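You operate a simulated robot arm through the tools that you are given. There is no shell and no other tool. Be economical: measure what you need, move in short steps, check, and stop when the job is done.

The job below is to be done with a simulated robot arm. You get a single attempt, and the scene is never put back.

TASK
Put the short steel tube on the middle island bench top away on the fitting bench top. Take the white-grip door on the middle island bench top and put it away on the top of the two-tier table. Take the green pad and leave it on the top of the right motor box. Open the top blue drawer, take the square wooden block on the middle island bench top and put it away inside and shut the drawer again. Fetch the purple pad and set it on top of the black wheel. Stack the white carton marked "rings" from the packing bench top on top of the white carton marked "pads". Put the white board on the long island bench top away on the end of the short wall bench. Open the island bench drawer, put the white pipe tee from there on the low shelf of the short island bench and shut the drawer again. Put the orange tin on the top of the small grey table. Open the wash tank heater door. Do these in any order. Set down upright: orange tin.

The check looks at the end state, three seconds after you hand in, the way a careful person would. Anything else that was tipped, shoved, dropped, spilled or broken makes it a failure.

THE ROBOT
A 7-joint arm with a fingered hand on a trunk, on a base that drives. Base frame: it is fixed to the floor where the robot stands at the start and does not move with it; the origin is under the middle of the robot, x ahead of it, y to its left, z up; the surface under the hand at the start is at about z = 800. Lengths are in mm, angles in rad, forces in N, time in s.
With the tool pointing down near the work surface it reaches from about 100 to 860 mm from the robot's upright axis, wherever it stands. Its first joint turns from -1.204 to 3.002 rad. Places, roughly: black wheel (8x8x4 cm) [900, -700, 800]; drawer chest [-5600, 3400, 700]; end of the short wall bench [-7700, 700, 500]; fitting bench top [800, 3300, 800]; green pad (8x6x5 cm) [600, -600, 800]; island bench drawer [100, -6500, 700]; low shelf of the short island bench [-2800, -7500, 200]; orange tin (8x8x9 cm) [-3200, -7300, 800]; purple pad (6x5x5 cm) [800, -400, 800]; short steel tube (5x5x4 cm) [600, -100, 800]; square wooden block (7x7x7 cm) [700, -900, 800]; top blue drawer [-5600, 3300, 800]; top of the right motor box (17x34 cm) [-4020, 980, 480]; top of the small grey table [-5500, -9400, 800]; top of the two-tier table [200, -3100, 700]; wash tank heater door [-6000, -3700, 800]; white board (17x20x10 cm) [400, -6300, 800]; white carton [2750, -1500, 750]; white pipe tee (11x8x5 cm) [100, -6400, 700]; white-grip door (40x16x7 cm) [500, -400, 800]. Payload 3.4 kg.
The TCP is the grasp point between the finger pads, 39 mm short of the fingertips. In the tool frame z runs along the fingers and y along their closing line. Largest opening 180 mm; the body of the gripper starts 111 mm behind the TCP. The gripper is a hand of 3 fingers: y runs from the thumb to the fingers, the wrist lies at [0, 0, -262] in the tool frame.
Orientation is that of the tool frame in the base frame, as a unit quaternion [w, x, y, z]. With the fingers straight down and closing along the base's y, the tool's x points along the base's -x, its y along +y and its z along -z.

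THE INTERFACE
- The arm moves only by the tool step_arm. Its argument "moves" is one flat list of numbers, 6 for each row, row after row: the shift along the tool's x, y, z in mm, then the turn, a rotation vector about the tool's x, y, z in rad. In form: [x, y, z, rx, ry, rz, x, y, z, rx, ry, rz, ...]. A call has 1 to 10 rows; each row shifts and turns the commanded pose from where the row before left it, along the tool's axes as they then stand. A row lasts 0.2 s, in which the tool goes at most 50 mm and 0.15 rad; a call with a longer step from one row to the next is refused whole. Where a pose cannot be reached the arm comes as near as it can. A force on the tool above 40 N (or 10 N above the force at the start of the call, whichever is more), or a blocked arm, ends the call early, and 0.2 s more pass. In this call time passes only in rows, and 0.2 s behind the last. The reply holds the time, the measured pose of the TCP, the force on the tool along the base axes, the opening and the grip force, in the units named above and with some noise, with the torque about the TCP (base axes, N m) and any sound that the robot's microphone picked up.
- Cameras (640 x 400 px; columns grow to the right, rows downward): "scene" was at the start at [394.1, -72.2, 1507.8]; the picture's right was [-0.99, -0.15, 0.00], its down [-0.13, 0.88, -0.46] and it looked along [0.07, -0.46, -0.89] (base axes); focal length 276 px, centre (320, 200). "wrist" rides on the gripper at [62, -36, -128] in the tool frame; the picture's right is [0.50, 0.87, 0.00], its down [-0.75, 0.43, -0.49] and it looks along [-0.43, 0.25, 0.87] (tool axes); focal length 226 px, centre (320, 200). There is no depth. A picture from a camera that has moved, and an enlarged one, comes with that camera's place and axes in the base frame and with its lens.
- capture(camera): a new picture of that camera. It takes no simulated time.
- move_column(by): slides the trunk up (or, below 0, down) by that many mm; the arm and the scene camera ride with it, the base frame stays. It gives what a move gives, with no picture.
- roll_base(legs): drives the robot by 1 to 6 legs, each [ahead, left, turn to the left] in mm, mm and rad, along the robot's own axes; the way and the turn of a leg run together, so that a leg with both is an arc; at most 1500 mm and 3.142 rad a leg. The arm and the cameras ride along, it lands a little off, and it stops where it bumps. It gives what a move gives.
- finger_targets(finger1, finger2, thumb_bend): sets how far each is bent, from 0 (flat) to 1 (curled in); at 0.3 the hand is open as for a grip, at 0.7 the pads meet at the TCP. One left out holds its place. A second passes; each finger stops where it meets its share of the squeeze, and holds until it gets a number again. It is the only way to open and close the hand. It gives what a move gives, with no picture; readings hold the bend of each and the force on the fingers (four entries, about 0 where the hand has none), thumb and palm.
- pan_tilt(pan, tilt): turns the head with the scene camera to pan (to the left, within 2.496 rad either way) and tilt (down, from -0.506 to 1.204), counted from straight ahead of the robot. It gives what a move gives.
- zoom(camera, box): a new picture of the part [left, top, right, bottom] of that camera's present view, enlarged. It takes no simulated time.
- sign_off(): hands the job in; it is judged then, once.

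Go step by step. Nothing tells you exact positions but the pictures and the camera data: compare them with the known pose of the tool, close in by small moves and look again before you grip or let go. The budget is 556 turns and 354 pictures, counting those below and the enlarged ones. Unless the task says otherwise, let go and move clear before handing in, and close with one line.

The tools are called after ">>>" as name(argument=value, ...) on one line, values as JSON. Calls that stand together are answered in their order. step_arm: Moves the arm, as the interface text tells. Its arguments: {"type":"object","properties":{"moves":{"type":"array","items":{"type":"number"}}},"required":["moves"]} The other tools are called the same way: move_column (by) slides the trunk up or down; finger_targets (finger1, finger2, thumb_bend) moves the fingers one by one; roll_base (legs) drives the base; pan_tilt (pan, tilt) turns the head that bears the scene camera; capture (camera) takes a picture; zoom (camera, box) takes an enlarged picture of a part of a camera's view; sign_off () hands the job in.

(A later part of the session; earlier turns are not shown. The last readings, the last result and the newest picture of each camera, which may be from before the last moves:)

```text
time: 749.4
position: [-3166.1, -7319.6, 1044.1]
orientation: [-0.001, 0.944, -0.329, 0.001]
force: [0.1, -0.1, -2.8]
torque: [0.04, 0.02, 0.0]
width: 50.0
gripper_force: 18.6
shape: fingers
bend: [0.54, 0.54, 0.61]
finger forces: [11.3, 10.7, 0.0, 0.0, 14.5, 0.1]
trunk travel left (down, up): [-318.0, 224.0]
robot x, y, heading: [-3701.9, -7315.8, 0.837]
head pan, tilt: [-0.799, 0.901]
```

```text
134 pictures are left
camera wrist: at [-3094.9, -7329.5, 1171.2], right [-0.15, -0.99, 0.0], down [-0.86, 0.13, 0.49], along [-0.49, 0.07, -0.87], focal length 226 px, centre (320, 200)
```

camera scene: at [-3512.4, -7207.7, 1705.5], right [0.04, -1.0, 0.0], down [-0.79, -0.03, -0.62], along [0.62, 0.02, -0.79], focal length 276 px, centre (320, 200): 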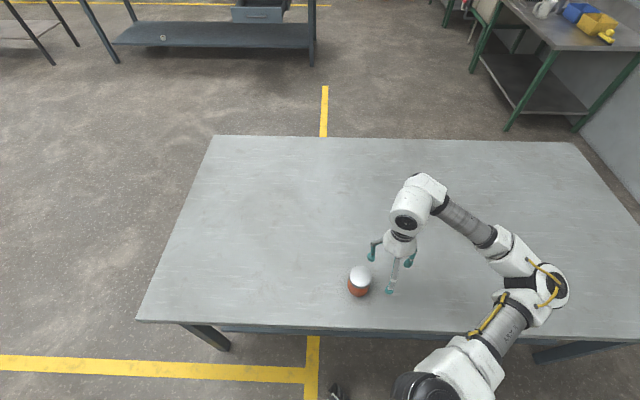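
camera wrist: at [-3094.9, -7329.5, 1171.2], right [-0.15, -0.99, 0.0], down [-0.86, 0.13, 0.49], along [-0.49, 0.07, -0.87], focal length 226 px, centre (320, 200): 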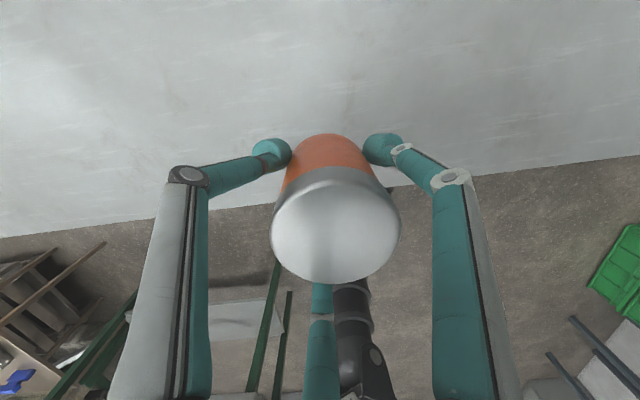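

Tin held upright. I drive to the small grey table in the south-west corner.

>>> roll_base(legs=[[-1096, 208, 0], [-1096, 208, 0], [0, 0, -1.607]])

>>> capture(camera="scene")

```text
time: 764.1
position: [-5453.6, -9175.2, 1044.1]
orientation: [0.0, -0.418, 0.909, -0.001]
force: [0.4, -0.7, -2.3]
torque: [0.0, -0.03, 0.03]
width: 49.6
gripper_force: 18.4
shape: fingers
bend: [0.54, 0.54, 0.61]
finger forces: [11.3, 10.2, 0.0, 0.0, 14.3, 0.1]
trunk travel left (down, up): [-318.0, 224.0]
robot x, y, heading: [-5431.4, -8639.7, -0.775]
head pan, tilt: [-0.799, 0.901]
```

```text
133 pictures are left
camera scene: at [-5427.8, -8742.3, 1842.7], right [-1.0, 0.0, 0.0], down [0.0, 0.79, -0.62], along [0.0, -0.62, -0.79], focal length 276 px, centre (320, 200)
```

scene: 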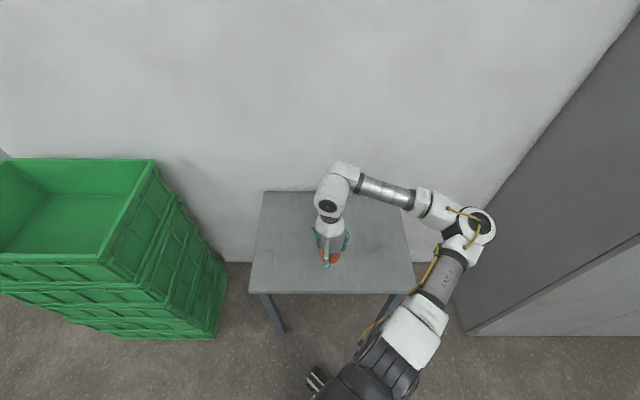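

The grey table is empty. I move 145 mm closer and lower with the trunk.

>>> roll_base(legs=[[91, -114, 0]])

>>> move_column(by=-165)

>>> capture(camera="wrist")

```text
time: 765.5
position: [-5451.3, -9306.5, 1049.9]
orientation: [-0.009, -0.418, 0.908, -0.004]
force: [0.6, -0.3, -2.5]
torque: [-0.01, 0.03, 0.0]
width: 49.9
gripper_force: 17.3
shape: fingers
bend: [0.53, 0.54, 0.61]
finger forces: [10.9, 10.1, 0.0, 0.1, 14.3, 0.0]
trunk travel left (down, up): [-318.0, 224.0]
robot x, y, heading: [-5449.8, -8789.1, -0.771]
head pan, tilt: [-0.799, 0.901]
```

```text
time: 767.3
position: [-5470.4, -9323.7, 876.9]
orientation: [0.003, -0.418, 0.909, -0.001]
force: [-0.5, 0.8, -2.3]
torque: [-0.02, -0.03, 0.01]
width: 50.1
gripper_force: 17.5
shape: fingers
bend: [0.53, 0.54, 0.61]
finger forces: [11.2, 10.1, 0.1, 0.1, 14.2, 0.0]
trunk travel left (down, up): [-153.0, 389.0]
robot x, y, heading: [-5446.3, -8789.2, -0.768]
head pan, tilt: [-0.799, 0.901]
```

```text
132 pictures are left
camera wrist: at [-5484.2, -9395.5, 1004.4], right [-0.98, 0.18, -0.01], down [0.16, 0.85, 0.5], along [0.1, 0.49, -0.87], focal length 226 px, centre (320, 200)
```

wrist: 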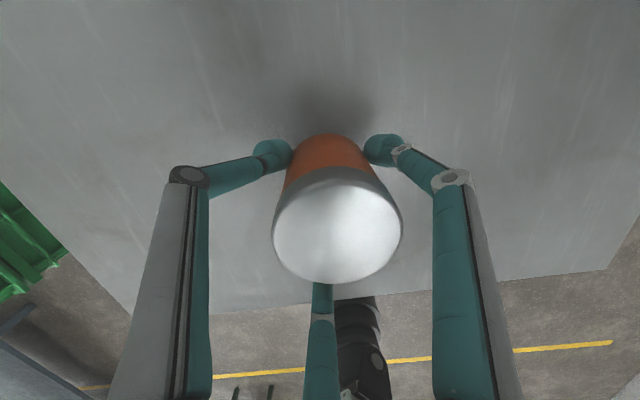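

Close above the table. I lower in small steps to contact.

>>> move_column(by=-14)

>>> move_column(by=-5)

>>> move_column(by=-4)

```text
time: 768.0
position: [-5467.6, -9318.9, 864.9]
orientation: [0.0, -0.418, 0.909, -0.002]
force: [-0.1, 0.0, -2.0]
torque: [0.03, -0.01, 0.0]
width: 49.8
gripper_force: 17.7
shape: fingers
bend: [0.53, 0.54, 0.61]
finger forces: [11.1, 10.1, 0.0, 0.0, 14.2, 0.0]
trunk travel left (down, up): [-139.0, 403.0]
robot x, y, heading: [-5449.1, -8784.8, -0.773]
head pan, tilt: [-0.799, 0.901]
```

```text
time: 768.5
position: [-5456.5, -9310.9, 863.4]
orientation: [-0.005, -0.42, 0.908, -0.003]
force: [0.0, 0.1, -1.7]
torque: [-0.04, -0.04, 0.0]
width: 50.2
gripper_force: 17.6
shape: fingers
bend: [0.53, 0.54, 0.61]
finger forces: [11.1, 10.2, 0.1, 0.0, 14.2, 0.0]
trunk travel left (down, up): [-134.0, 408.0]
robot x, y, heading: [-5441.1, -8782.8, -0.771]
head pan, tilt: [-0.799, 0.901]
```

```text
time: 769.0
position: [-5461.0, -9316.2, 857.3]
orientation: [-0.002, -0.419, 0.908, -0.001]
force: [0.2, 0.0, -1.9]
torque: [-0.02, -0.03, -0.02]
width: 49.9
gripper_force: 18.0
shape: fingers
bend: [0.53, 0.54, 0.61]
finger forces: [11.1, 10.2, 0.1, 0.0, 14.1, 0.1]
trunk travel left (down, up): [-130.0, 412.0]
robot x, y, heading: [-5449.7, -8785.1, -0.769]
head pan, tilt: [-0.799, 0.901]
```

>>> move_column(by=-4)

>>> move_column(by=-3)

>>> capture(camera="wrist")

```text
time: 769.5
position: [-5462.7, -9317.0, 854.3]
orientation: [0.0, -0.418, 0.908, -0.003]
force: [0.8, 1.0, 2.9]
torque: [0.17, 0.04, -0.05]
width: 49.8
gripper_force: 17.9
shape: fingers
bend: [0.54, 0.54, 0.61]
finger forces: [10.3, 11.1, 0.0, 0.0, 14.6, 0.1]
trunk travel left (down, up): [-126.0, 416.0]
robot x, y, heading: [-5447.5, -8785.4, -0.773]
head pan, tilt: [-0.799, 0.901]
```

```text
time: 770.1
position: [-5461.3, -9315.9, 852.1]
orientation: [-0.003, -0.42, 0.908, -0.003]
force: [-0.9, -2.0, 13.3]
torque: [0.08, 0.25, 0.01]
width: 50.4
gripper_force: 18.1
shape: fingers
bend: [0.53, 0.55, 0.61]
finger forces: [11.6, 10.4, 0.0, 0.1, 14.9, 0.0]
trunk travel left (down, up): [-123.0, 419.0]
robot x, y, heading: [-5447.6, -8783.6, -0.764]
head pan, tilt: [-0.799, 0.901]
```

```text
131 pictures are left
camera wrist: at [-5473.9, -9385.5, 980.3], right [-0.98, 0.18, 0.0], down [0.16, 0.86, 0.49], along [0.09, 0.48, -0.87], focal length 226 px, centre (320, 200)
```

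wrist: 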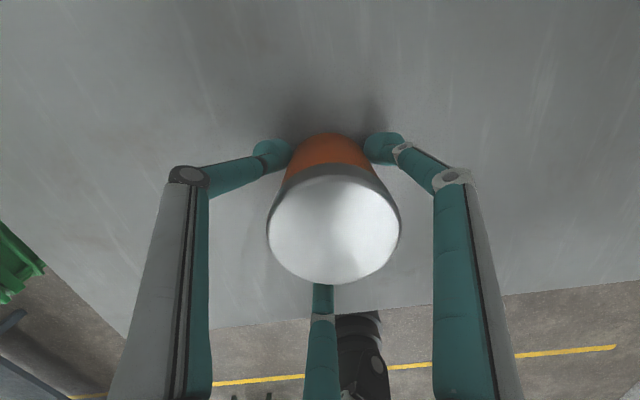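

Standing on the table. I release and rise straight up.

>>> finger_targets(finger1=0.38, finger2=0.38, thumb_bend=0.38)

>>> move_column(by=200)

>>> capture(camera="wrist")

```text
time: 771.1
position: [-5461.1, -9316.2, 851.2]
orientation: [-0.003, -0.419, 0.908, -0.002]
force: [-0.2, 0.4, 0.0]
torque: [0.01, 0.01, -0.03]
width: 120.2
gripper_force: 0.0
shape: fingers
bend: [0.38, 0.38, 0.38]
finger forces: [0.0, 0.0, 0.0, 0.0, 0.1, 0.0]
trunk travel left (down, up): [-123.0, 419.0]
robot x, y, heading: [-5448.4, -8785.0, -0.769]
head pan, tilt: [-0.799, 0.901]
```

```text
time: 773.2
position: [-5461.5, -9315.0, 1050.0]
orientation: [-0.003, -0.419, 0.908, -0.001]
force: [0.7, 0.7, 0.6]
torque: [0.02, 0.02, 0.05]
width: 120.2
gripper_force: 0.0
shape: fingers
bend: [0.38, 0.38, 0.38]
finger forces: [0.0, 0.1, 0.0, 0.0, 0.0, 0.0]
trunk travel left (down, up): [-323.0, 219.0]
robot x, y, heading: [-5446.6, -8783.1, -0.767]
head pan, tilt: [-0.799, 0.901]
```

```text
130 pictures are left
camera wrist: at [-5474.9, -9386.9, 1178.3], right [-0.98, 0.18, 0.0], down [0.16, 0.86, 0.49], along [0.09, 0.48, -0.87], focal length 226 px, centre (320, 200)
```

wrist: 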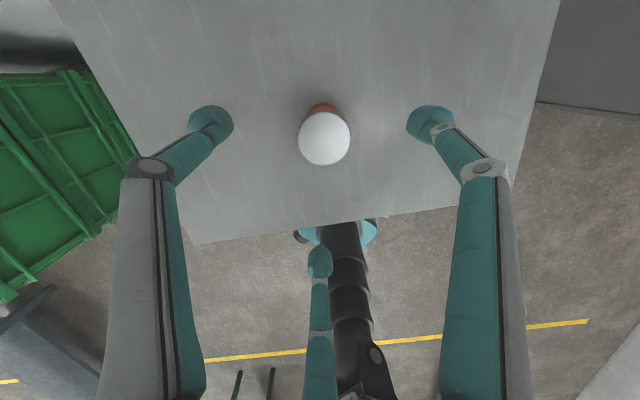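

The tin stands on the grey table. Next the wash tank heater door; I look north from here.

>>> pan_tilt(pan=2.45, tilt=0.35)

>>> capture(camera="scene")

```text
time: 776.0
position: [-5461.4, -9316.0, 1050.8]
orientation: [-0.002, -0.418, 0.908, -0.001]
force: [0.9, 0.4, 0.7]
torque: [0.02, 0.02, -0.02]
width: 120.3
gripper_force: 0.1
shape: fingers
bend: [0.38, 0.38, 0.38]
finger forces: [0.0, 0.1, 0.0, 0.0, 0.0, 0.0]
trunk travel left (down, up): [-323.0, 219.0]
robot x, y, heading: [-5448.5, -8783.7, -0.769]
head pan, tilt: [2.45, 0.351]
```

```text
129 pictures are left
camera scene: at [-5451.7, -8716.6, 1896.2], right [0.99, 0.11, 0.0], down [0.04, -0.34, -0.94], along [-0.1, 0.94, -0.34], focal length 276 px, centre (320, 200)
```

scene: 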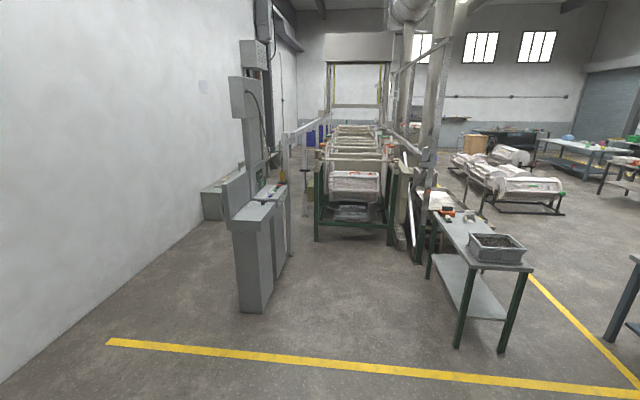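

The heater door is on the west side of the tank line. I drive around via the west corridor.

>>> roll_base(legs=[[-313, 323, 0], [0, 0, 1.57], [-540, 556, 0], [-540, 556, 0], [1041, 1009, 0], [900, 870, 0]])

>>> pan_tilt(pan=0.3, tilt=0.45)

>>> capture(camera="scene")

```text
time: 798.1
position: [-6462.7, -6805.4, 1054.3]
orientation: [0.014, 0.936, -0.351, 0.012]
force: [14.7, -38.8, -3.0]
torque: [1.7, 0.82, -2.68]
width: 112.0
gripper_force: 19.6
shape: fingers
bend: [0.38, 0.38, 0.39]
finger forces: [0.0, 0.0, 0.0, 0.0, 38.9, 0.0]
trunk travel left (down, up): [-323.0, 219.0]
robot x, y, heading: [-6981.9, -6785.3, 0.801]
head pan, tilt: [2.45, 0.351]
stopped in leg 6: the force on the tool passed its limit at 60 N (the readings are from after the stop); the commanded pose is now the measured one
```

```text
time: 800.1
position: [-6465.1, -6805.3, 1054.7]
orientation: [0.012, 0.937, -0.348, 0.011]
force: [21.5, -55.3, 2.4]
torque: [2.71, 0.98, -3.7]
width: 111.4
gripper_force: 26.8
shape: fingers
bend: [0.38, 0.38, 0.39]
finger forces: [0.1, 0.0, 0.0, 0.0, 54.6, 0.1]
trunk travel left (down, up): [-323.0, 219.0]
robot x, y, heading: [-6980.3, -6788.3, 0.807]
head pan, tilt: [0.3, 0.45]
```

```text
128 pictures are left
camera scene: at [-6903.5, -6727.4, 1887.0], right [0.89, -0.45, -0.02], down [-0.21, -0.37, -0.9], along [0.4, 0.81, -0.43], focal length 276 px, centre (320, 200)
```

scene: 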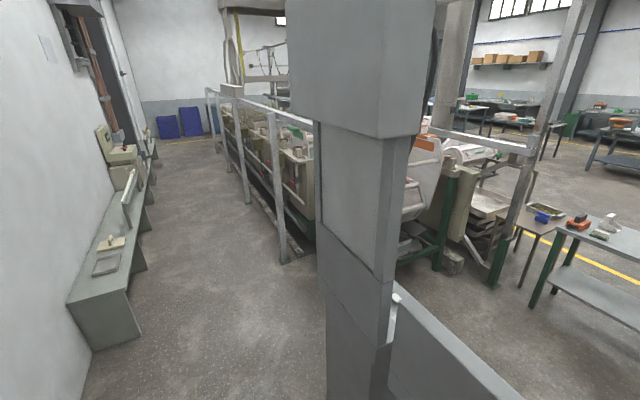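

The thumb bumped a kiosk; I back off at once.

>>> roll_base(legs=[[-150, -65, 0], [-100, 110, 0]])

>>> pan_tilt(pan=0.8, tilt=0.4)

>>> capture(camera="scene")

>>> pan_tilt(pan=-0.6, tilt=0.5)

>>> capture(camera="scene")

```text
time: 802.5
position: [-6653.6, -6957.5, 1049.6]
orientation: [0.006, 0.937, -0.35, 0.003]
force: [0.6, 0.4, -0.9]
torque: [-0.03, 0.0, 0.02]
width: 120.3
gripper_force: 0.0
shape: fingers
bend: [0.38, 0.38, 0.38]
finger forces: [0.1, 0.0, 0.0, 0.0, 0.0, 0.1]
trunk travel left (down, up): [-323.0, 219.0]
robot x, y, heading: [-7185.6, -6938.3, 0.799]
head pan, tilt: [0.3, 0.45]
```

```text
time: 803.4
position: [-6662.6, -6952.1, 1054.3]
orientation: [0.008, 0.936, -0.351, 0.006]
force: [-0.1, 1.1, 0.3]
torque: [-0.03, -0.02, 0.01]
width: 120.7
gripper_force: 0.0
shape: fingers
bend: [0.38, 0.38, 0.38]
finger forces: [0.1, 0.1, 0.1, 0.1, 0.0, 0.0]
trunk travel left (down, up): [-323.0, 219.0]
robot x, y, heading: [-7183.0, -6937.7, 0.802]
head pan, tilt: [0.799, 0.4]
```

```text
127 pictures are left
camera scene: at [-7152.4, -6852.8, 1891.9], right [1.0, 0.03, -0.01], down [0.0, -0.38, -0.93], along [-0.03, 0.92, -0.38], focal length 276 px, centre (320, 200)
```

scene: 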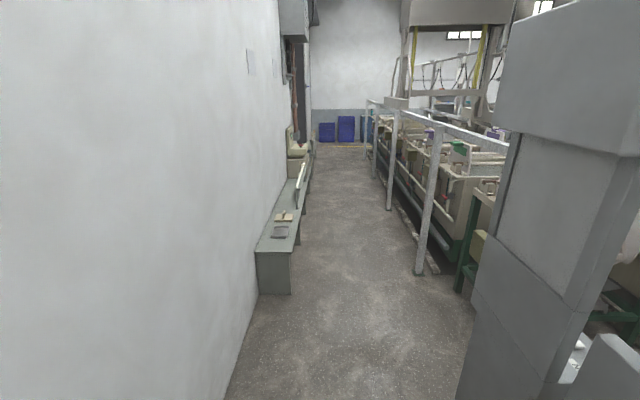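

```text
time: 805.0
position: [-6661.6, -6951.3, 1054.5]
orientation: [0.007, 0.937, -0.35, 0.007]
force: [0.7, 0.0, -1.0]
torque: [0.01, 0.03, 0.01]
width: 120.4
gripper_force: 0.0
shape: fingers
bend: [0.38, 0.38, 0.38]
finger forces: [0.0, 0.1, 0.1, 0.1, 0.0, 0.1]
trunk travel left (down, up): [-323.0, 219.0]
robot x, y, heading: [-7183.2, -6939.2, 0.8]
head pan, tilt: [-0.6, 0.499]
```

```text
126 pictures are left
camera scene: at [-7066.5, -6921.1, 1881.2], right [0.2, -0.98, -0.01], down [-0.48, -0.09, -0.87], along [0.86, 0.18, -0.49], focal length 276 px, centre (320, 200)
```

scene: 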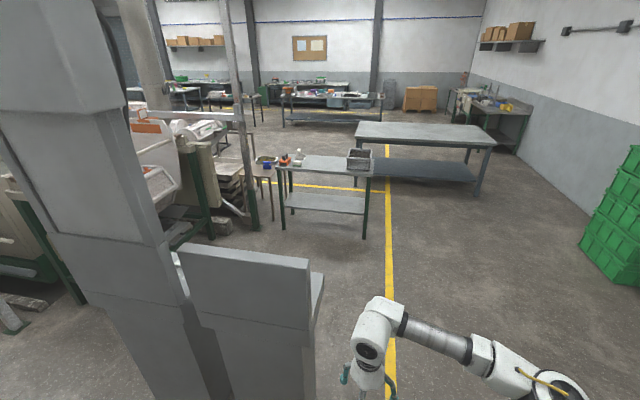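

The corridor is clear further west. I go north along it, keeping away from the kiosks.

>>> roll_base(legs=[[1070, 1040, 0], [1071, 763, 0]])

>>> pan_tilt(pan=-0.7, tilt=0.55)

>>> capture(camera="scene")

```text
time: 818.5
position: [-6520.8, -4146.6, 1057.6]
orientation: [0.01, 0.94, -0.341, 0.012]
force: [0.8, 0.3, 0.4]
torque: [-0.01, 0.03, 0.02]
width: 120.3
gripper_force: 0.1
shape: fingers
bend: [0.38, 0.38, 0.38]
finger forces: [0.0, 0.0, 0.0, 0.0, 0.1, 0.0]
trunk travel left (down, up): [-323.0, 219.0]
robot x, y, heading: [-7035.3, -4148.9, 0.821]
head pan, tilt: [-0.6, 0.499]
```

```text
time: 819.2
position: [-6523.1, -4145.8, 1059.3]
orientation: [0.011, 0.94, -0.34, 0.014]
force: [-1.0, -0.9, -0.3]
torque: [0.02, -0.01, -0.01]
width: 120.3
gripper_force: 0.1
shape: fingers
bend: [0.38, 0.38, 0.38]
finger forces: [0.1, 0.0, 0.0, 0.0, 0.0, 0.1]
trunk travel left (down, up): [-323.0, 219.0]
robot x, y, heading: [-7032.7, -4151.3, 0.818]
head pan, tilt: [-0.7, 0.55]
```

```text
125 pictures are left
camera scene: at [-6924.6, -4131.5, 1877.0], right [0.12, -0.99, 0.0], down [-0.52, -0.06, -0.85], along [0.84, 0.11, -0.53], focal length 276 px, centre (320, 200)
```

scene: 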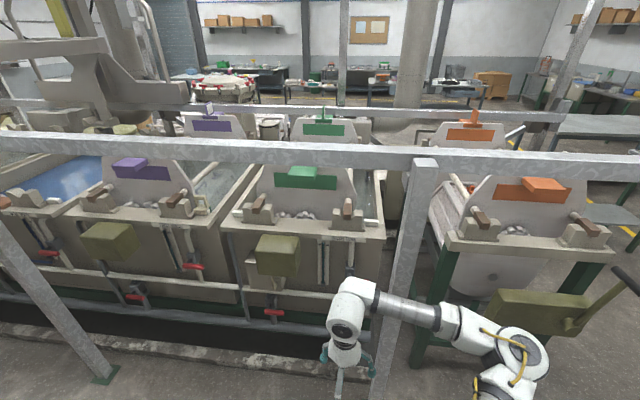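

>>> zoom(camera="scene", box=[200, 200, 360, 325])

>>> zoom(camera="scene", box=[460, 240, 640, 380])

```text
3.20 times, centred on (280, 262) of scene
camera zoom: at [-6924.6, -4131.5, 1877.0], right [0.12, -0.99, 0.0], down [-0.52, -0.06, -0.85], along [0.84, 0.11, -0.53], focal length 884 px, centre (448, 0)
```

zoom: 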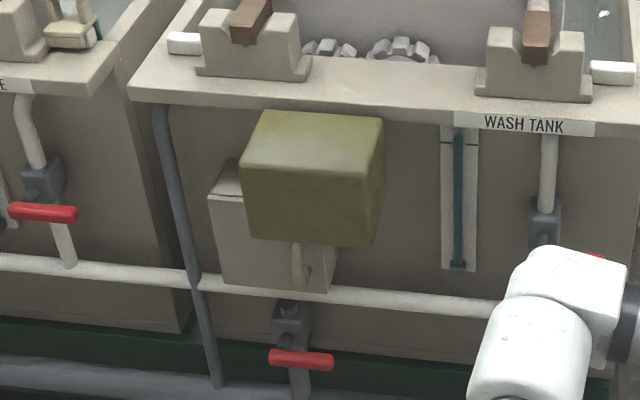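

```text
2.86 times, centred on (550, 310) of scene
camera zoom: at [-6924.6, -4131.5, 1877.0], right [0.12, -0.99, 0.0], down [-0.52, -0.06, -0.85], along [0.84, 0.11, -0.53], focal length 790 px, centre (-337, -114)
```

zoom: 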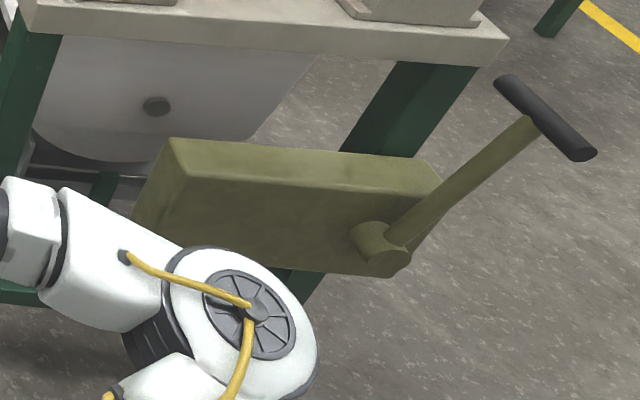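

The "WASH TANK" has an olive heater box. I go in front of it and lower the camera for a better view.

>>> roll_base(legs=[[330, 310, 0]])

>>> move_column(by=-300)

>>> pan_tilt(pan=-0.8, tilt=0.6)

>>> capture(camera="scene")

```text
time: 821.9
position: [-6517.2, -3699.5, 1056.9]
orientation: [0.009, 0.939, -0.344, 0.011]
force: [0.6, 0.3, -0.1]
torque: [-0.01, 0.01, 0.01]
width: 120.5
gripper_force: 0.2
shape: fingers
bend: [0.38, 0.38, 0.38]
finger forces: [0.1, 0.0, 0.1, 0.0, 0.0, 0.1]
trunk travel left (down, up): [-323.0, 219.0]
robot x, y, heading: [-7036.5, -3694.0, 0.819]
head pan, tilt: [-0.7, 0.55]
```

```text
time: 824.9
position: [-6526.1, -3693.2, 761.3]
orientation: [0.01, 0.939, -0.343, 0.017]
force: [0.6, 0.2, -0.3]
torque: [-0.02, -0.01, 0.02]
width: 120.5
gripper_force: 0.1
shape: fingers
bend: [0.38, 0.38, 0.38]
finger forces: [0.1, 0.0, 0.0, 0.1, 0.0, 0.1]
trunk travel left (down, up): [-23.0, 519.0]
robot x, y, heading: [-7035.2, -3695.3, 0.819]
head pan, tilt: [-0.7, 0.55]
```

```text
time: 825.6
position: [-6526.9, -3693.3, 760.4]
orientation: [0.01, 0.939, -0.344, 0.015]
force: [-0.1, 0.6, -0.8]
torque: [0.01, 0.02, 0.0]
width: 120.5
gripper_force: 0.1
shape: fingers
bend: [0.38, 0.38, 0.38]
finger forces: [0.0, 0.0, 0.0, 0.0, 0.0, 0.0]
trunk travel left (down, up): [-23.0, 519.0]
robot x, y, heading: [-7032.0, -3697.5, 0.821]
head pan, tilt: [-0.799, 0.6]
```

```text
122 pictures are left
camera scene: at [-6644.8, -3384.4, 1502.6], right [0.02, -1.0, 0.0], down [-0.57, -0.01, -0.82], along [0.82, 0.02, -0.57], focal length 276 px, centre (320, 200)
```

scene: 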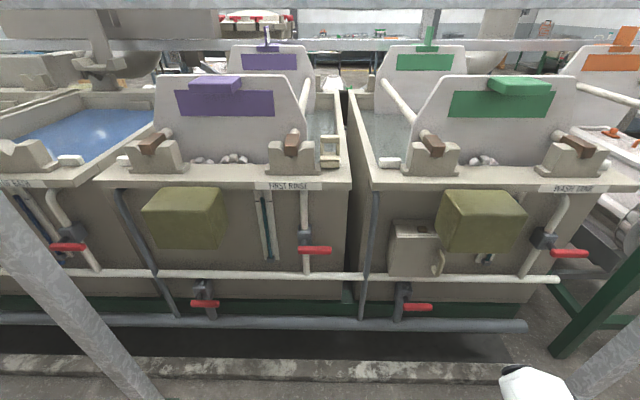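

>>> zoom(camera="scene", box=[360, 190, 540, 315])

```text
3.20 times, centred on (450, 252) of scene
camera zoom: at [-6644.8, -3384.4, 1502.6], right [0.02, -1.0, 0.0], down [-0.57, -0.01, -0.82], along [0.82, 0.02, -0.57], focal length 884 px, centre (-96, 32)
```

zoom: 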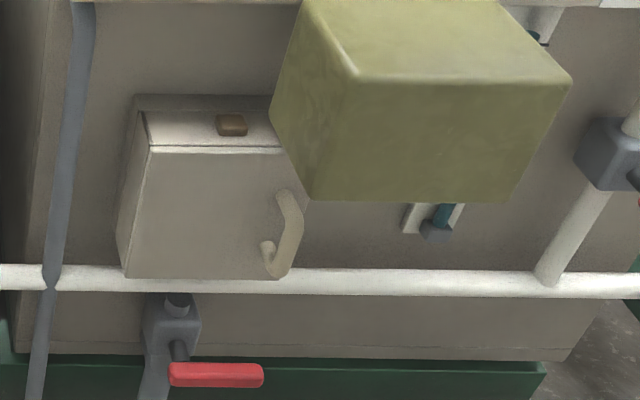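

The heater enclosure is the beige box left-below the olive motor, with a vertical bar handle on its right and hinge on the left. I position the base, yaw the hand so the thumb faces left, and extend.

>>> roll_base(legs=[[-110, -160, 0]])

>>> step_arm(moves=[0, 0, 0, 0, 0, -0.14, 0, 0, 0, 0, 0, -0.14, 0, 0, 0, 0, 0, -0.14, 0, 0, 0, 0, 0, -0.14, 0, 0, 0, 0, 0, -0.14])

```text
time: 827.2
position: [-6487.7, -3881.7, 762.0]
orientation: [0.012, 0.939, -0.344, 0.018]
force: [0.6, 0.6, 0.2]
torque: [-0.02, -0.01, 0.01]
width: 120.3
gripper_force: 0.0
shape: fingers
bend: [0.38, 0.38, 0.38]
finger forces: [0.0, 0.0, 0.1, 0.0, 0.0, 0.0]
trunk travel left (down, up): [-23.0, 519.0]
robot x, y, heading: [-6992.1, -3888.1, 0.816]
head pan, tilt: [-0.799, 0.6]
```

```text
time: 828.4
position: [-6489.5, -3882.3, 764.6]
orientation: [0.016, 1.0, -0.001, 0.015]
force: [-0.6, 0.4, 0.3]
torque: [-0.02, 0.0, 0.0]
width: 120.6
gripper_force: 0.1
shape: fingers
bend: [0.38, 0.38, 0.38]
finger forces: [0.1, 0.0, 0.1, 0.0, 0.1, 0.0]
trunk travel left (down, up): [-23.0, 519.0]
robot x, y, heading: [-6995.0, -3886.0, 0.816]
head pan, tilt: [-0.799, 0.6]
```

>>> step_arm(moves=[33, -34.5, -3.6, 0, 0, 0, 33, -34.5, -3.6, 0, 0, 0, 33, -34.5, -3.6, 0, 0, 0, 33, -34.5, -3.6, 0, 0, 0, 33, -34.5, -3.6, 0, 0, 0, 33, -34.5, -3.6, 0, 0, 0, 33, -34.5, -3.6, 0, 0, 0])

>>> step_arm(moves=[0, 0, 0, 0, 0.143, 0, 0, 0, 0, 0, 0.143, 0, 0, 0, 0, 0, 0.143, 0, 0, 0, 0, 0, 0.143, 0, 0, 0, 0, 0, 0.143, 0, 0, 0, 0, 0, 0.143, 0, 0, 0, 0, 0, 0.143, 0, 0, 0, 0, 0, 0.143, 0, 0, 0, 0, 0, 0.143, 0, 0, 0, 0, 0, 0.143, 0])

>>> capture(camera="scene")

>>> capture(camera="wrist")

```text
time: 830.0
position: [-6258.4, -3638.7, 786.4]
orientation: [0.015, 1.0, -0.002, 0.015]
force: [-0.3, -0.6, 0.7]
torque: [-0.02, 0.0, 0.0]
width: 120.6
gripper_force: 0.1
shape: fingers
bend: [0.38, 0.38, 0.38]
finger forces: [0.0, 0.0, 0.1, 0.0, 0.0, 0.0]
trunk travel left (down, up): [-23.0, 519.0]
robot x, y, heading: [-6994.8, -3883.0, 0.814]
head pan, tilt: [-0.799, 0.6]
```

```text
time: 832.2
position: [-6259.6, -3641.5, 787.9]
orientation: [0.013, 0.746, 0.008, 0.666]
force: [0.0, 0.0, -0.2]
torque: [0.0, 0.02, 0.01]
width: 120.6
gripper_force: 0.2
shape: fingers
bend: [0.38, 0.38, 0.38]
finger forces: [0.1, 0.0, 0.0, 0.0, 0.0, 0.0]
trunk travel left (down, up): [-23.0, 519.0]
robot x, y, heading: [-6997.2, -3885.2, 0.817]
head pan, tilt: [-0.799, 0.6]
```

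```text
120 pictures are left
camera scene: at [-6601.1, -3570.6, 1501.1], right [0.01, -1.0, 0.0], down [-0.57, -0.01, -0.82], along [0.82, 0.01, -0.57], focal length 276 px, centre (320, 200)
```

scene: 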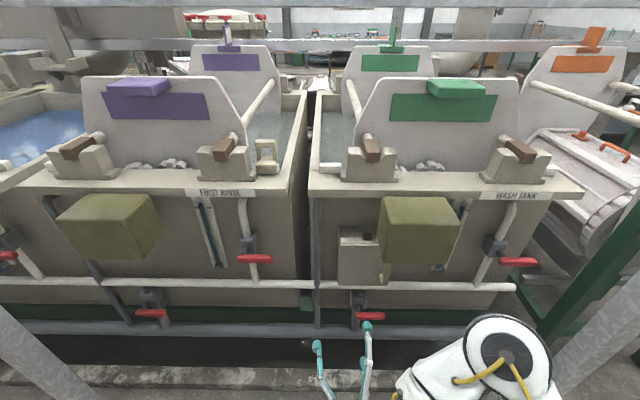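

```text
119 pictures are left
camera wrist: at [-6379.0, -3601.9, 863.0], right [0.05, -0.85, 0.52], down [-0.57, -0.45, -0.68], along [0.82, -0.26, -0.51], focal length 226 px, centre (320, 200)
```

wrist: 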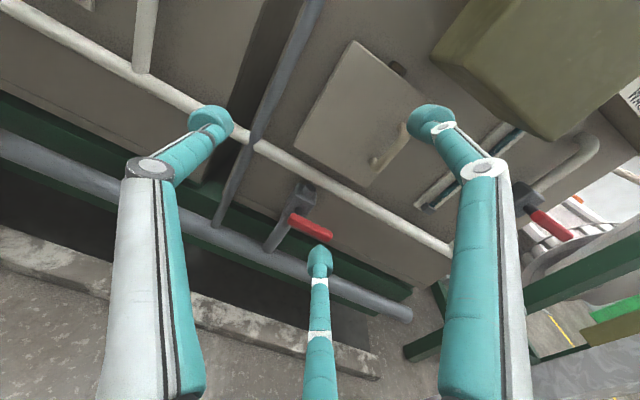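

>>> zoom(camera="scene", box=[310, 190, 470, 315])

>>> zoom(camera="wrist", box=[270, 20, 470, 220])

```text
3.20 times, centred on (390, 252) of scene
camera zoom: at [-6601.1, -3570.6, 1501.1], right [0.01, -1.0, 0.0], down [-0.57, -0.01, -0.82], along [0.82, 0.01, -0.57], focal length 884 px, centre (96, 32)
```

zoom: 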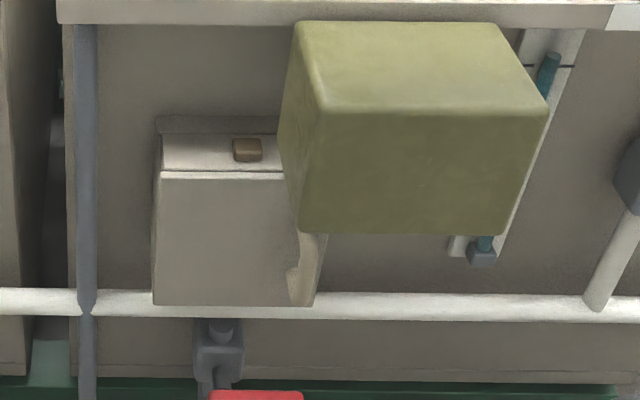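

```text
2.00 times, centred on (370, 120) of wrist
camera zoom: at [-6379.0, -3601.9, 863.0], right [0.05, -0.85, 0.52], down [-0.57, -0.45, -0.68], along [0.82, -0.26, -0.51], focal length 452 px, centre (220, 360)
```

zoom: 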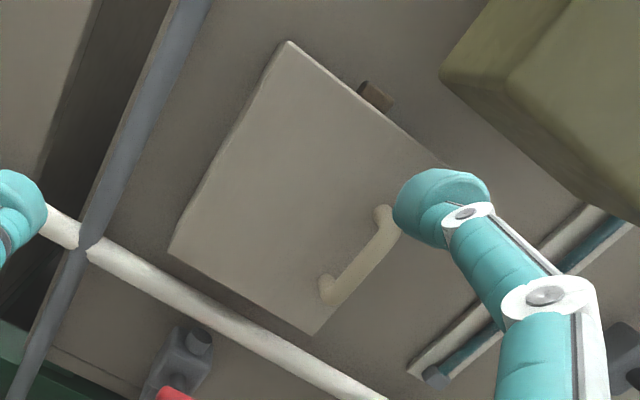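

Handle: vertical bar at about (-5970,-3777), z 738–822. I align the hand laterally, then look again.

>>> finger_targets(finger1=0.46, finger2=0.46, thumb_bend=0.46)

>>> step_arm(moves=[1, 45, 20, 0, 0, 0, 1, 45, 20, 0, 0, 0, 1, 45, 20, 0, 0, 0])

>>> capture(camera="wrist")

```text
time: 833.2
position: [-6257.8, -3640.3, 789.0]
orientation: [0.013, 0.746, 0.009, 0.666]
force: [-0.2, 0.3, 0.1]
torque: [0.01, -0.04, 0.02]
width: 89.4
gripper_force: 0.0
shape: fingers
bend: [0.46, 0.46, 0.46]
finger forces: [0.0, 0.0, 0.0, 0.0, 0.0, 0.0]
trunk travel left (down, up): [-23.0, 519.0]
robot x, y, heading: [-6993.5, -3883.8, 0.813]
head pan, tilt: [-0.799, 0.6]
```

```text
time: 834.0
position: [-6197.8, -3775.4, 788.0]
orientation: [0.012, 0.745, 0.008, 0.666]
force: [0.4, 0.0, -0.2]
torque: [0.02, 0.0, 0.02]
width: 89.3
gripper_force: 0.1
shape: fingers
bend: [0.46, 0.46, 0.46]
finger forces: [0.0, 0.0, 0.0, 0.1, 0.1, 0.1]
trunk travel left (down, up): [-23.0, 519.0]
robot x, y, heading: [-6992.4, -3882.3, 0.815]
head pan, tilt: [-0.799, 0.6]
```

```text
116 pictures are left
camera wrist: at [-6318.7, -3738.0, 863.7], right [0.05, -0.85, 0.52], down [-0.58, -0.45, -0.68], along [0.82, -0.26, -0.51], focal length 226 px, centre (320, 200)
```

wrist: 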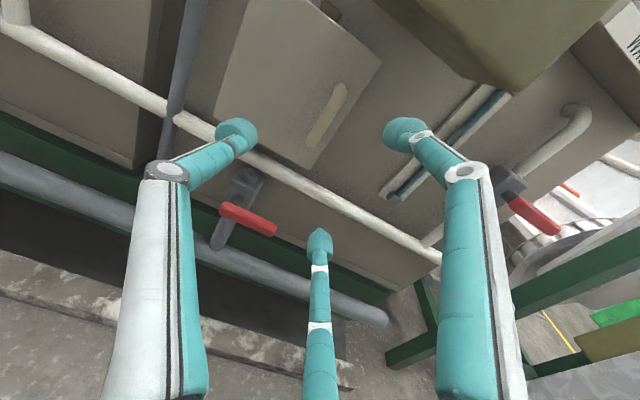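

Well aligned. I advance toward the handle.

>>> step_arm(moves=[4, 1, 40, 0, 0, 0, 4, 1, 40, 0, 0, 0, 4, 0, 40, 0, 0, 0])

>>> capture(camera="wrist")

```text
time: 834.8
position: [-6077.1, -3777.3, 785.3]
orientation: [0.013, 0.746, 0.01, 0.665]
force: [0.3, -0.3, 0.0]
torque: [0.01, -0.01, 0.01]
width: 89.2
gripper_force: 0.1
shape: fingers
bend: [0.46, 0.46, 0.46]
finger forces: [0.0, 0.0, 0.0, 0.0, 0.0, 0.0]
trunk travel left (down, up): [-23.0, 519.0]
robot x, y, heading: [-6992.7, -3888.2, 0.811]
head pan, tilt: [-0.799, 0.6]
```

```text
115 pictures are left
camera wrist: at [-6197.6, -3739.0, 861.6], right [0.05, -0.85, 0.52], down [-0.58, -0.46, -0.68], along [0.82, -0.27, -0.51], focal length 226 px, centre (320, 200)
```

wrist: 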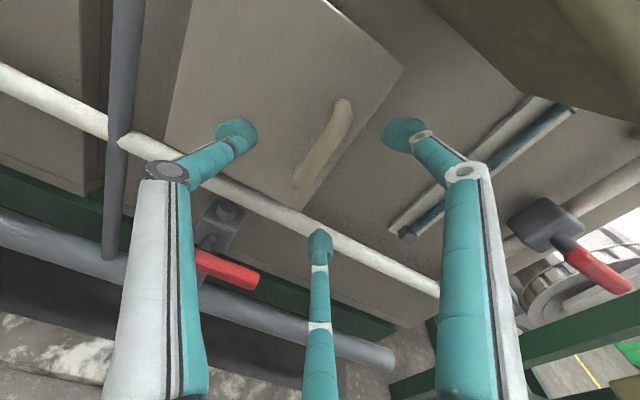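

>>> step_arm(moves=[2, 0, 40, 0, 0, 0, 2, 0, 40, 0, 0, 0])

>>> capture(camera="wrist")

```text
time: 835.4
position: [-6007.1, -3777.2, 783.5]
orientation: [0.013, 0.747, 0.009, 0.665]
force: [-0.1, -2.9, -0.6]
torque: [0.09, 0.02, -0.08]
width: 91.7
gripper_force: 1.0
shape: fingers
bend: [0.46, 0.46, 0.46]
finger forces: [2.2, 0.0, 0.0, 0.0, 0.0, 0.0]
trunk travel left (down, up): [-23.0, 519.0]
robot x, y, heading: [-6991.0, -3887.9, 0.814]
head pan, tilt: [-0.799, 0.6]
stopped in row 2: the force on the tool passed its limit at 87 N (the readings are from after the stop); the commanded pose is now the measured one
```

```text
114 pictures are left
camera wrist: at [-6127.3, -3739.2, 859.4], right [0.06, -0.85, 0.52], down [-0.58, -0.46, -0.68], along [0.81, -0.26, -0.52], focal length 226 px, centre (320, 200)
```

wrist: 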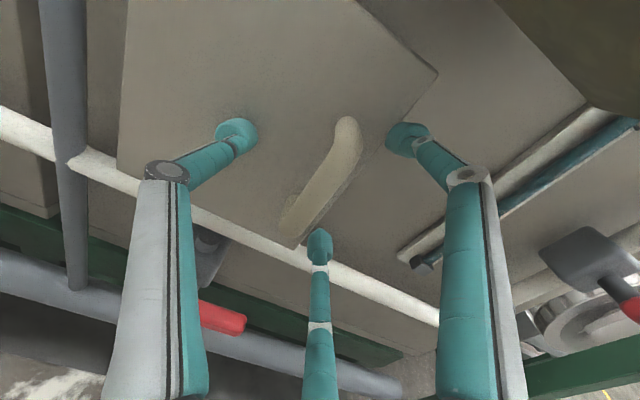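

A finger touched the door face, so the bar is already at TCP depth. I back off 18 mm and close on the bar.

>>> step_arm(moves=[4, -3, -18, 0, 0, 0])

>>> finger_targets(finger1=0.75, finger2=0.75, thumb_bend=0.75)

>>> capture(camera="wrist")

```text
time: 835.8
position: [-6025.1, -3775.1, 790.5]
orientation: [0.012, 0.747, 0.009, 0.664]
force: [-0.4, -3.6, -2.8]
torque: [0.22, 0.07, -0.2]
width: 91.3
gripper_force: 1.7
shape: fingers
bend: [0.46, 0.46, 0.46]
finger forces: [3.5, 0.0, 0.0, 0.0, 0.0, 0.0]
trunk travel left (down, up): [-23.0, 519.0]
robot x, y, heading: [-6995.8, -3885.4, 0.816]
head pan, tilt: [-0.799, 0.6]
```

```text
time: 836.8
position: [-6024.7, -3773.7, 793.6]
orientation: [0.011, 0.746, 0.01, 0.666]
force: [1.1, -5.1, 13.2]
torque: [0.24, -0.52, -0.5]
width: 42.0
gripper_force: 9.9
shape: fingers
bend: [0.5, 0.74, 0.71]
finger forces: [10.7, 0.0, 0.0, 0.0, 8.6, 0.0]
trunk travel left (down, up): [-23.0, 519.0]
robot x, y, heading: [-6993.7, -3886.1, 0.809]
head pan, tilt: [-0.799, 0.6]
```

```text
113 pictures are left
camera wrist: at [-6145.8, -3735.8, 868.3], right [0.06, -0.85, 0.52], down [-0.57, -0.46, -0.68], along [0.82, -0.26, -0.51], focal length 226 px, centre (320, 200)
```

wrist: 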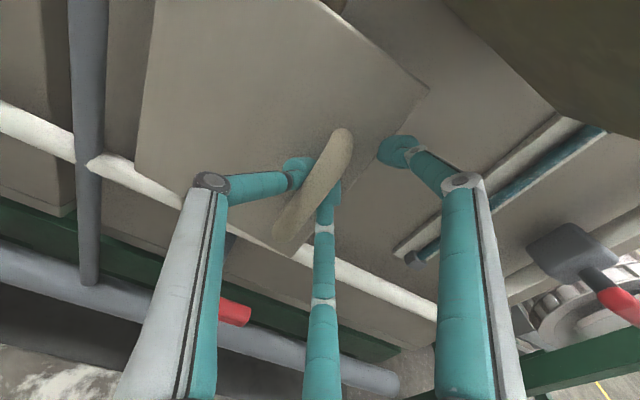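

Thumb and one finger hook behind the bar; the upper finger is caught at the box's side. I open that finger slightly and pull gently.

>>> finger_targets(finger1=0.42)

>>> step_arm(moves=[-2, 0, -15, 0, 0, 0, -2, 0, -15, 0, 0, 0])

>>> capture(camera="wrist")

```text
time: 837.8
position: [-6024.6, -3772.9, 789.5]
orientation: [0.012, 0.748, 0.01, 0.664]
force: [2.1, 3.6, -4.2]
torque: [0.09, 0.05, -0.06]
width: 56.2
gripper_force: 4.3
shape: fingers
bend: [0.42, 0.75, 0.71]
finger forces: [1.6, 0.0, 0.0, 0.1, 8.1, 0.0]
trunk travel left (down, up): [-23.0, 519.0]
robot x, y, heading: [-6992.3, -3881.1, 0.815]
head pan, tilt: [-0.799, 0.6]
```

```text
time: 838.4
position: [-6054.0, -3768.6, 790.1]
orientation: [0.011, 0.747, 0.013, 0.665]
force: [14.0, 16.7, -1.6]
torque: [0.03, -0.05, -0.14]
width: 63.7
gripper_force: 12.0
shape: fingers
bend: [0.42, 0.75, 0.67]
finger forces: [0.6, 0.0, 0.0, 0.0, 22.9, 0.1]
trunk travel left (down, up): [-23.0, 519.0]
robot x, y, heading: [-6988.9, -3887.5, 0.816]
head pan, tilt: [-0.799, 0.6]
```

```text
112 pictures are left
camera wrist: at [-6174.6, -3731.2, 865.1], right [0.06, -0.85, 0.52], down [-0.57, -0.46, -0.68], along [0.82, -0.26, -0.51], focal length 226 px, centre (320, 200)
```

wrist: 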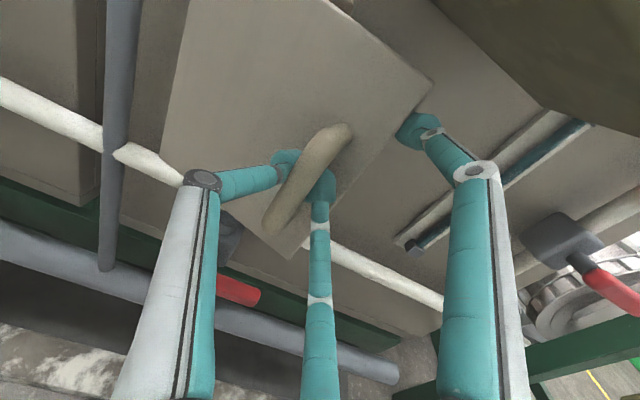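

The door is coming with the hand. I follow its arc (hinge on the left).

>>> step_arm(moves=[-2.3, -4, -20, 0, 0, 0, -2.3, -6, -20, 0, 0, 0, -2.3, -9, -20, 0, 0, 0])

>>> capture(camera="wrist")

>>> zoom(camera="scene", box=[280, 190, 480, 345])

```text
time: 838.9
position: [-6082.3, -3760.6, 794.6]
orientation: [0.005, 0.743, 0.016, 0.669]
force: [25.6, 24.5, -12.1]
torque: [-0.32, 0.17, -0.37]
width: 71.7
gripper_force: 16.4
shape: fingers
bend: [0.42, 0.75, 0.6]
finger forces: [0.0, 0.1, 0.0, 0.0, 32.4, 0.0]
trunk travel left (down, up): [-23.0, 519.0]
robot x, y, heading: [-6992.8, -3885.3, 0.817]
head pan, tilt: [-0.799, 0.6]
stopped in row 2: the force on the tool passed its limit at 43 N (the readings are from after the stop); the commanded pose is now the measured one
```

```text
111 pictures are left
camera wrist: at [-6203.1, -3723.5, 869.5], right [0.07, -0.85, 0.52], down [-0.56, -0.46, -0.68], along [0.82, -0.25, -0.51], focal length 226 px, centre (320, 200)
```

wrist: 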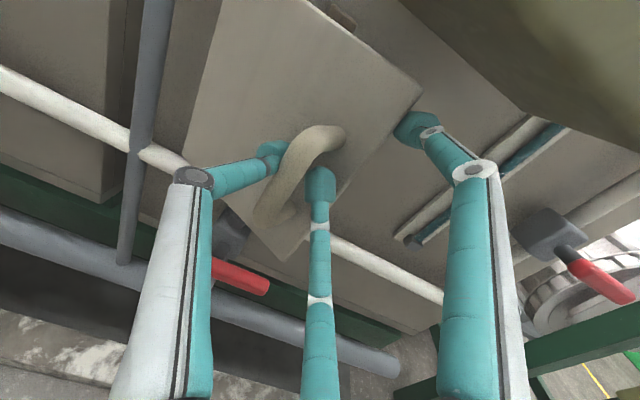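

```text
2.58 times, centred on (380, 268) of scene
camera zoom: at [-6592.1, -3567.6, 1498.0], right [0.02, -1.0, 0.0], down [-0.58, -0.01, -0.82], along [0.82, 0.01, -0.58], focal length 713 px, centre (165, 26)
```

zoom: 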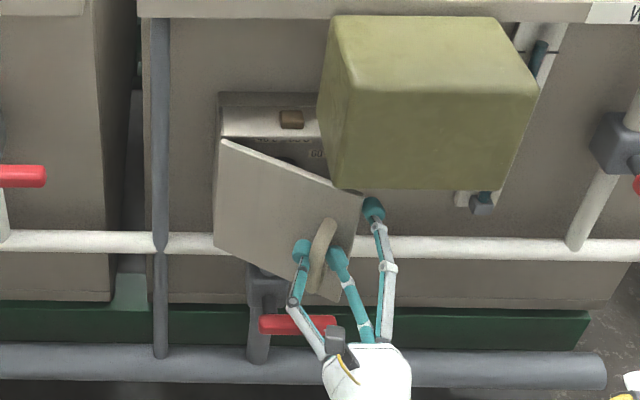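

The door is swinging open (~30°). I continue with slower steps along the arc.

>>> step_arm(moves=[-1, -5, -8, 0, 0, 0, -1, -5, -8, 0, 0, 0, -1, -5, -8, 0, 0, 0, -1, -6, -8, 0, 0, 0, -1, -6, -8, 0, 0, 0, -1, -6, -8, 0, 0, 0])

>>> zoom(camera="scene", box=[280, 190, 480, 345])

```text
time: 839.4
position: [-6107.3, -3756.7, 816.7]
orientation: [0.003, 0.736, 0.011, 0.677]
force: [-0.6, 0.2, -0.6]
torque: [0.03, 0.07, 0.04]
width: 55.6
gripper_force: 0.0
shape: fingers
bend: [0.42, 0.75, 0.72]
finger forces: [0.0, 0.0, 0.0, 0.0, 0.0, 0.0]
trunk travel left (down, up): [-23.0, 519.0]
robot x, y, heading: [-6992.9, -3883.4, 0.819]
head pan, tilt: [-0.799, 0.6]
stopped in row 2: the force on the tool passed its limit at 50 N (the readings are from after the stop); the commanded pose is now the measured one
```

```text
2.58 times, centred on (380, 268) of scene
camera zoom: at [-6603.2, -3575.4, 1504.3], right [0.02, -1.0, 0.0], down [-0.57, -0.01, -0.82], along [0.82, 0.01, -0.57], focal length 713 px, centre (165, 26)
```

zoom: 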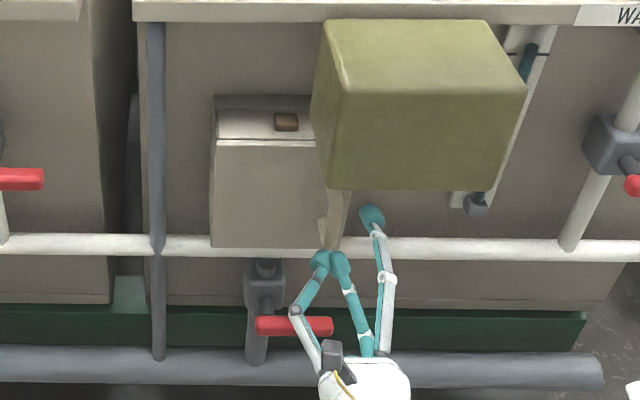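

The hand slipped and the door swung shut again — it seems sprung. I regrip with fingers pre-closed so all three fit behind the bar.

>>> step_arm(moves=[-15, 0, -10, 0, 0, 0])

>>> finger_targets(finger1=0.57, finger2=0.57, thumb_bend=0.57)

>>> capture(camera="wrist")

```text
time: 839.8
position: [-6114.2, -3757.8, 794.5]
orientation: [0.005, 0.738, 0.012, 0.675]
force: [0.6, 0.1, 0.8]
torque: [0.0, 0.0, 0.02]
width: 55.5
gripper_force: 0.0
shape: fingers
bend: [0.42, 0.75, 0.72]
finger forces: [0.0, 0.1, 0.0, 0.1, 0.1, 0.1]
trunk travel left (down, up): [-23.0, 519.0]
robot x, y, heading: [-6991.3, -3883.8, 0.816]
head pan, tilt: [-0.799, 0.6]
```

```text
time: 840.8
position: [-6115.7, -3755.8, 795.8]
orientation: [0.005, 0.738, 0.013, 0.674]
force: [0.5, 0.2, 0.3]
torque: [0.0, 0.03, -0.01]
width: 49.2
gripper_force: 0.0
shape: fingers
bend: [0.56, 0.56, 0.56]
finger forces: [0.0, 0.0, 0.0, 0.1, 0.1, 0.1]
trunk travel left (down, up): [-23.0, 519.0]
robot x, y, heading: [-6992.6, -3882.1, 0.819]
head pan, tilt: [-0.799, 0.6]
```

```text
108 pictures are left
camera wrist: at [-6237.3, -3719.1, 867.7], right [0.06, -0.85, 0.52], down [-0.55, -0.46, -0.7], along [0.83, -0.25, -0.5], focal length 226 px, centre (320, 200)
```

wrist: 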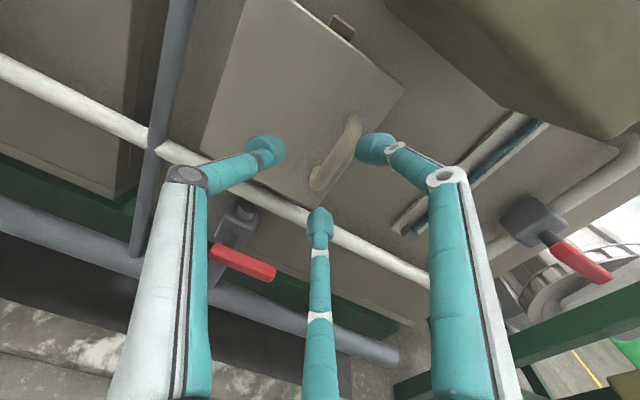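

>>> step_arm(moves=[0, 19, 30, 0, 0, 0, 0, 0, 30, 0, 0, 0, 0, 0, 30, 0, 0, 0])

>>> capture(camera="wrist")

```text
time: 841.6
position: [-6026.5, -3773.6, 785.5]
orientation: [0.005, 0.738, 0.012, 0.675]
force: [0.8, -0.1, -0.6]
torque: [-0.04, -0.01, 0.01]
width: 49.3
gripper_force: 0.1
shape: fingers
bend: [0.56, 0.56, 0.56]
finger forces: [0.0, 0.0, 0.1, 0.0, 0.0, 0.0]
trunk travel left (down, up): [-23.0, 519.0]
robot x, y, heading: [-6990.2, -3884.9, 0.817]
head pan, tilt: [-0.799, 0.6]
```

```text
107 pictures are left
camera wrist: at [-6147.4, -3737.5, 857.5], right [0.06, -0.85, 0.52], down [-0.55, -0.46, -0.69], along [0.83, -0.25, -0.5], focal length 226 px, centre (320, 200)
```

wrist: 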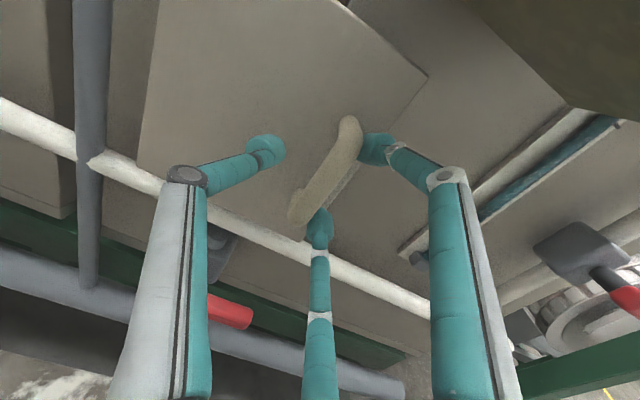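

All three fingers are around the bar. I close firmly.

>>> finger_targets(finger1=0.85, finger2=0.85, thumb_bend=0.85)

>>> step_arm(moves=[-1, -1, -8, 0, 0, 0, -1, -1, -8, 0, 0, 0, -1, -1, -8, 0, 0, 0])

>>> capture(camera="wrist")

```text
time: 842.6
position: [-6024.6, -3773.4, 785.4]
orientation: [0.005, 0.738, 0.013, 0.675]
force: [3.2, 7.5, 0.5]
torque: [-0.02, 0.0, 0.09]
width: 0.1
gripper_force: 10.4
shape: fingers
bend: [0.73, 0.73, 0.73]
finger forces: [0.0, 0.1, 0.0, 0.1, 20.3, 0.0]
trunk travel left (down, up): [-23.0, 519.0]
robot x, y, heading: [-6990.1, -3885.1, 0.82]
head pan, tilt: [-0.799, 0.6]
```

```text
time: 843.4
position: [-6049.7, -3767.3, 786.0]
orientation: [0.004, 0.738, 0.014, 0.675]
force: [13.6, 21.9, 1.7]
torque: [0.05, -0.08, 0.13]
width: 0.0
gripper_force: 15.1
shape: fingers
bend: [0.74, 0.74, 0.72]
finger forces: [0.0, 0.0, 0.1, 0.0, 29.2, 0.0]
trunk travel left (down, up): [-23.0, 519.0]
robot x, y, heading: [-6992.5, -3884.0, 0.815]
head pan, tilt: [-0.799, 0.6]
```

```text
106 pictures are left
camera wrist: at [-6171.2, -3731.8, 858.1], right [0.06, -0.85, 0.52], down [-0.55, -0.46, -0.7], along [0.83, -0.25, -0.5], focal length 226 px, centre (320, 200)
```

wrist: 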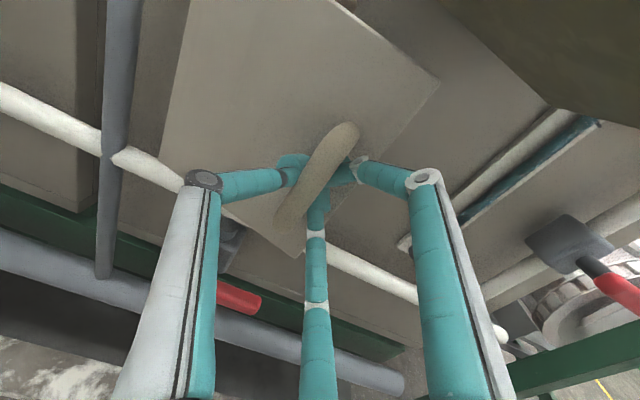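

>>> step_arm(moves=[0, -8, 0, 0, 0, 0, -1, -4, -8, 0, 0, 0, -1, -5, -8, 0, 0, 0])

```text
time: 844.2
position: [-6064.1, -3754.7, 784.7]
orientation: [0.006, 0.738, 0.012, 0.675]
force: [10.9, 12.6, 3.0]
torque: [0.04, -0.06, 0.02]
width: 0.1
gripper_force: 12.4
shape: fingers
bend: [0.74, 0.74, 0.72]
finger forces: [0.0, 0.0, 0.0, 0.0, 24.6, 0.0]
trunk travel left (down, up): [-23.0, 519.0]
robot x, y, heading: [-6992.6, -3885.9, 0.813]
head pan, tilt: [-0.799, 0.6]
```

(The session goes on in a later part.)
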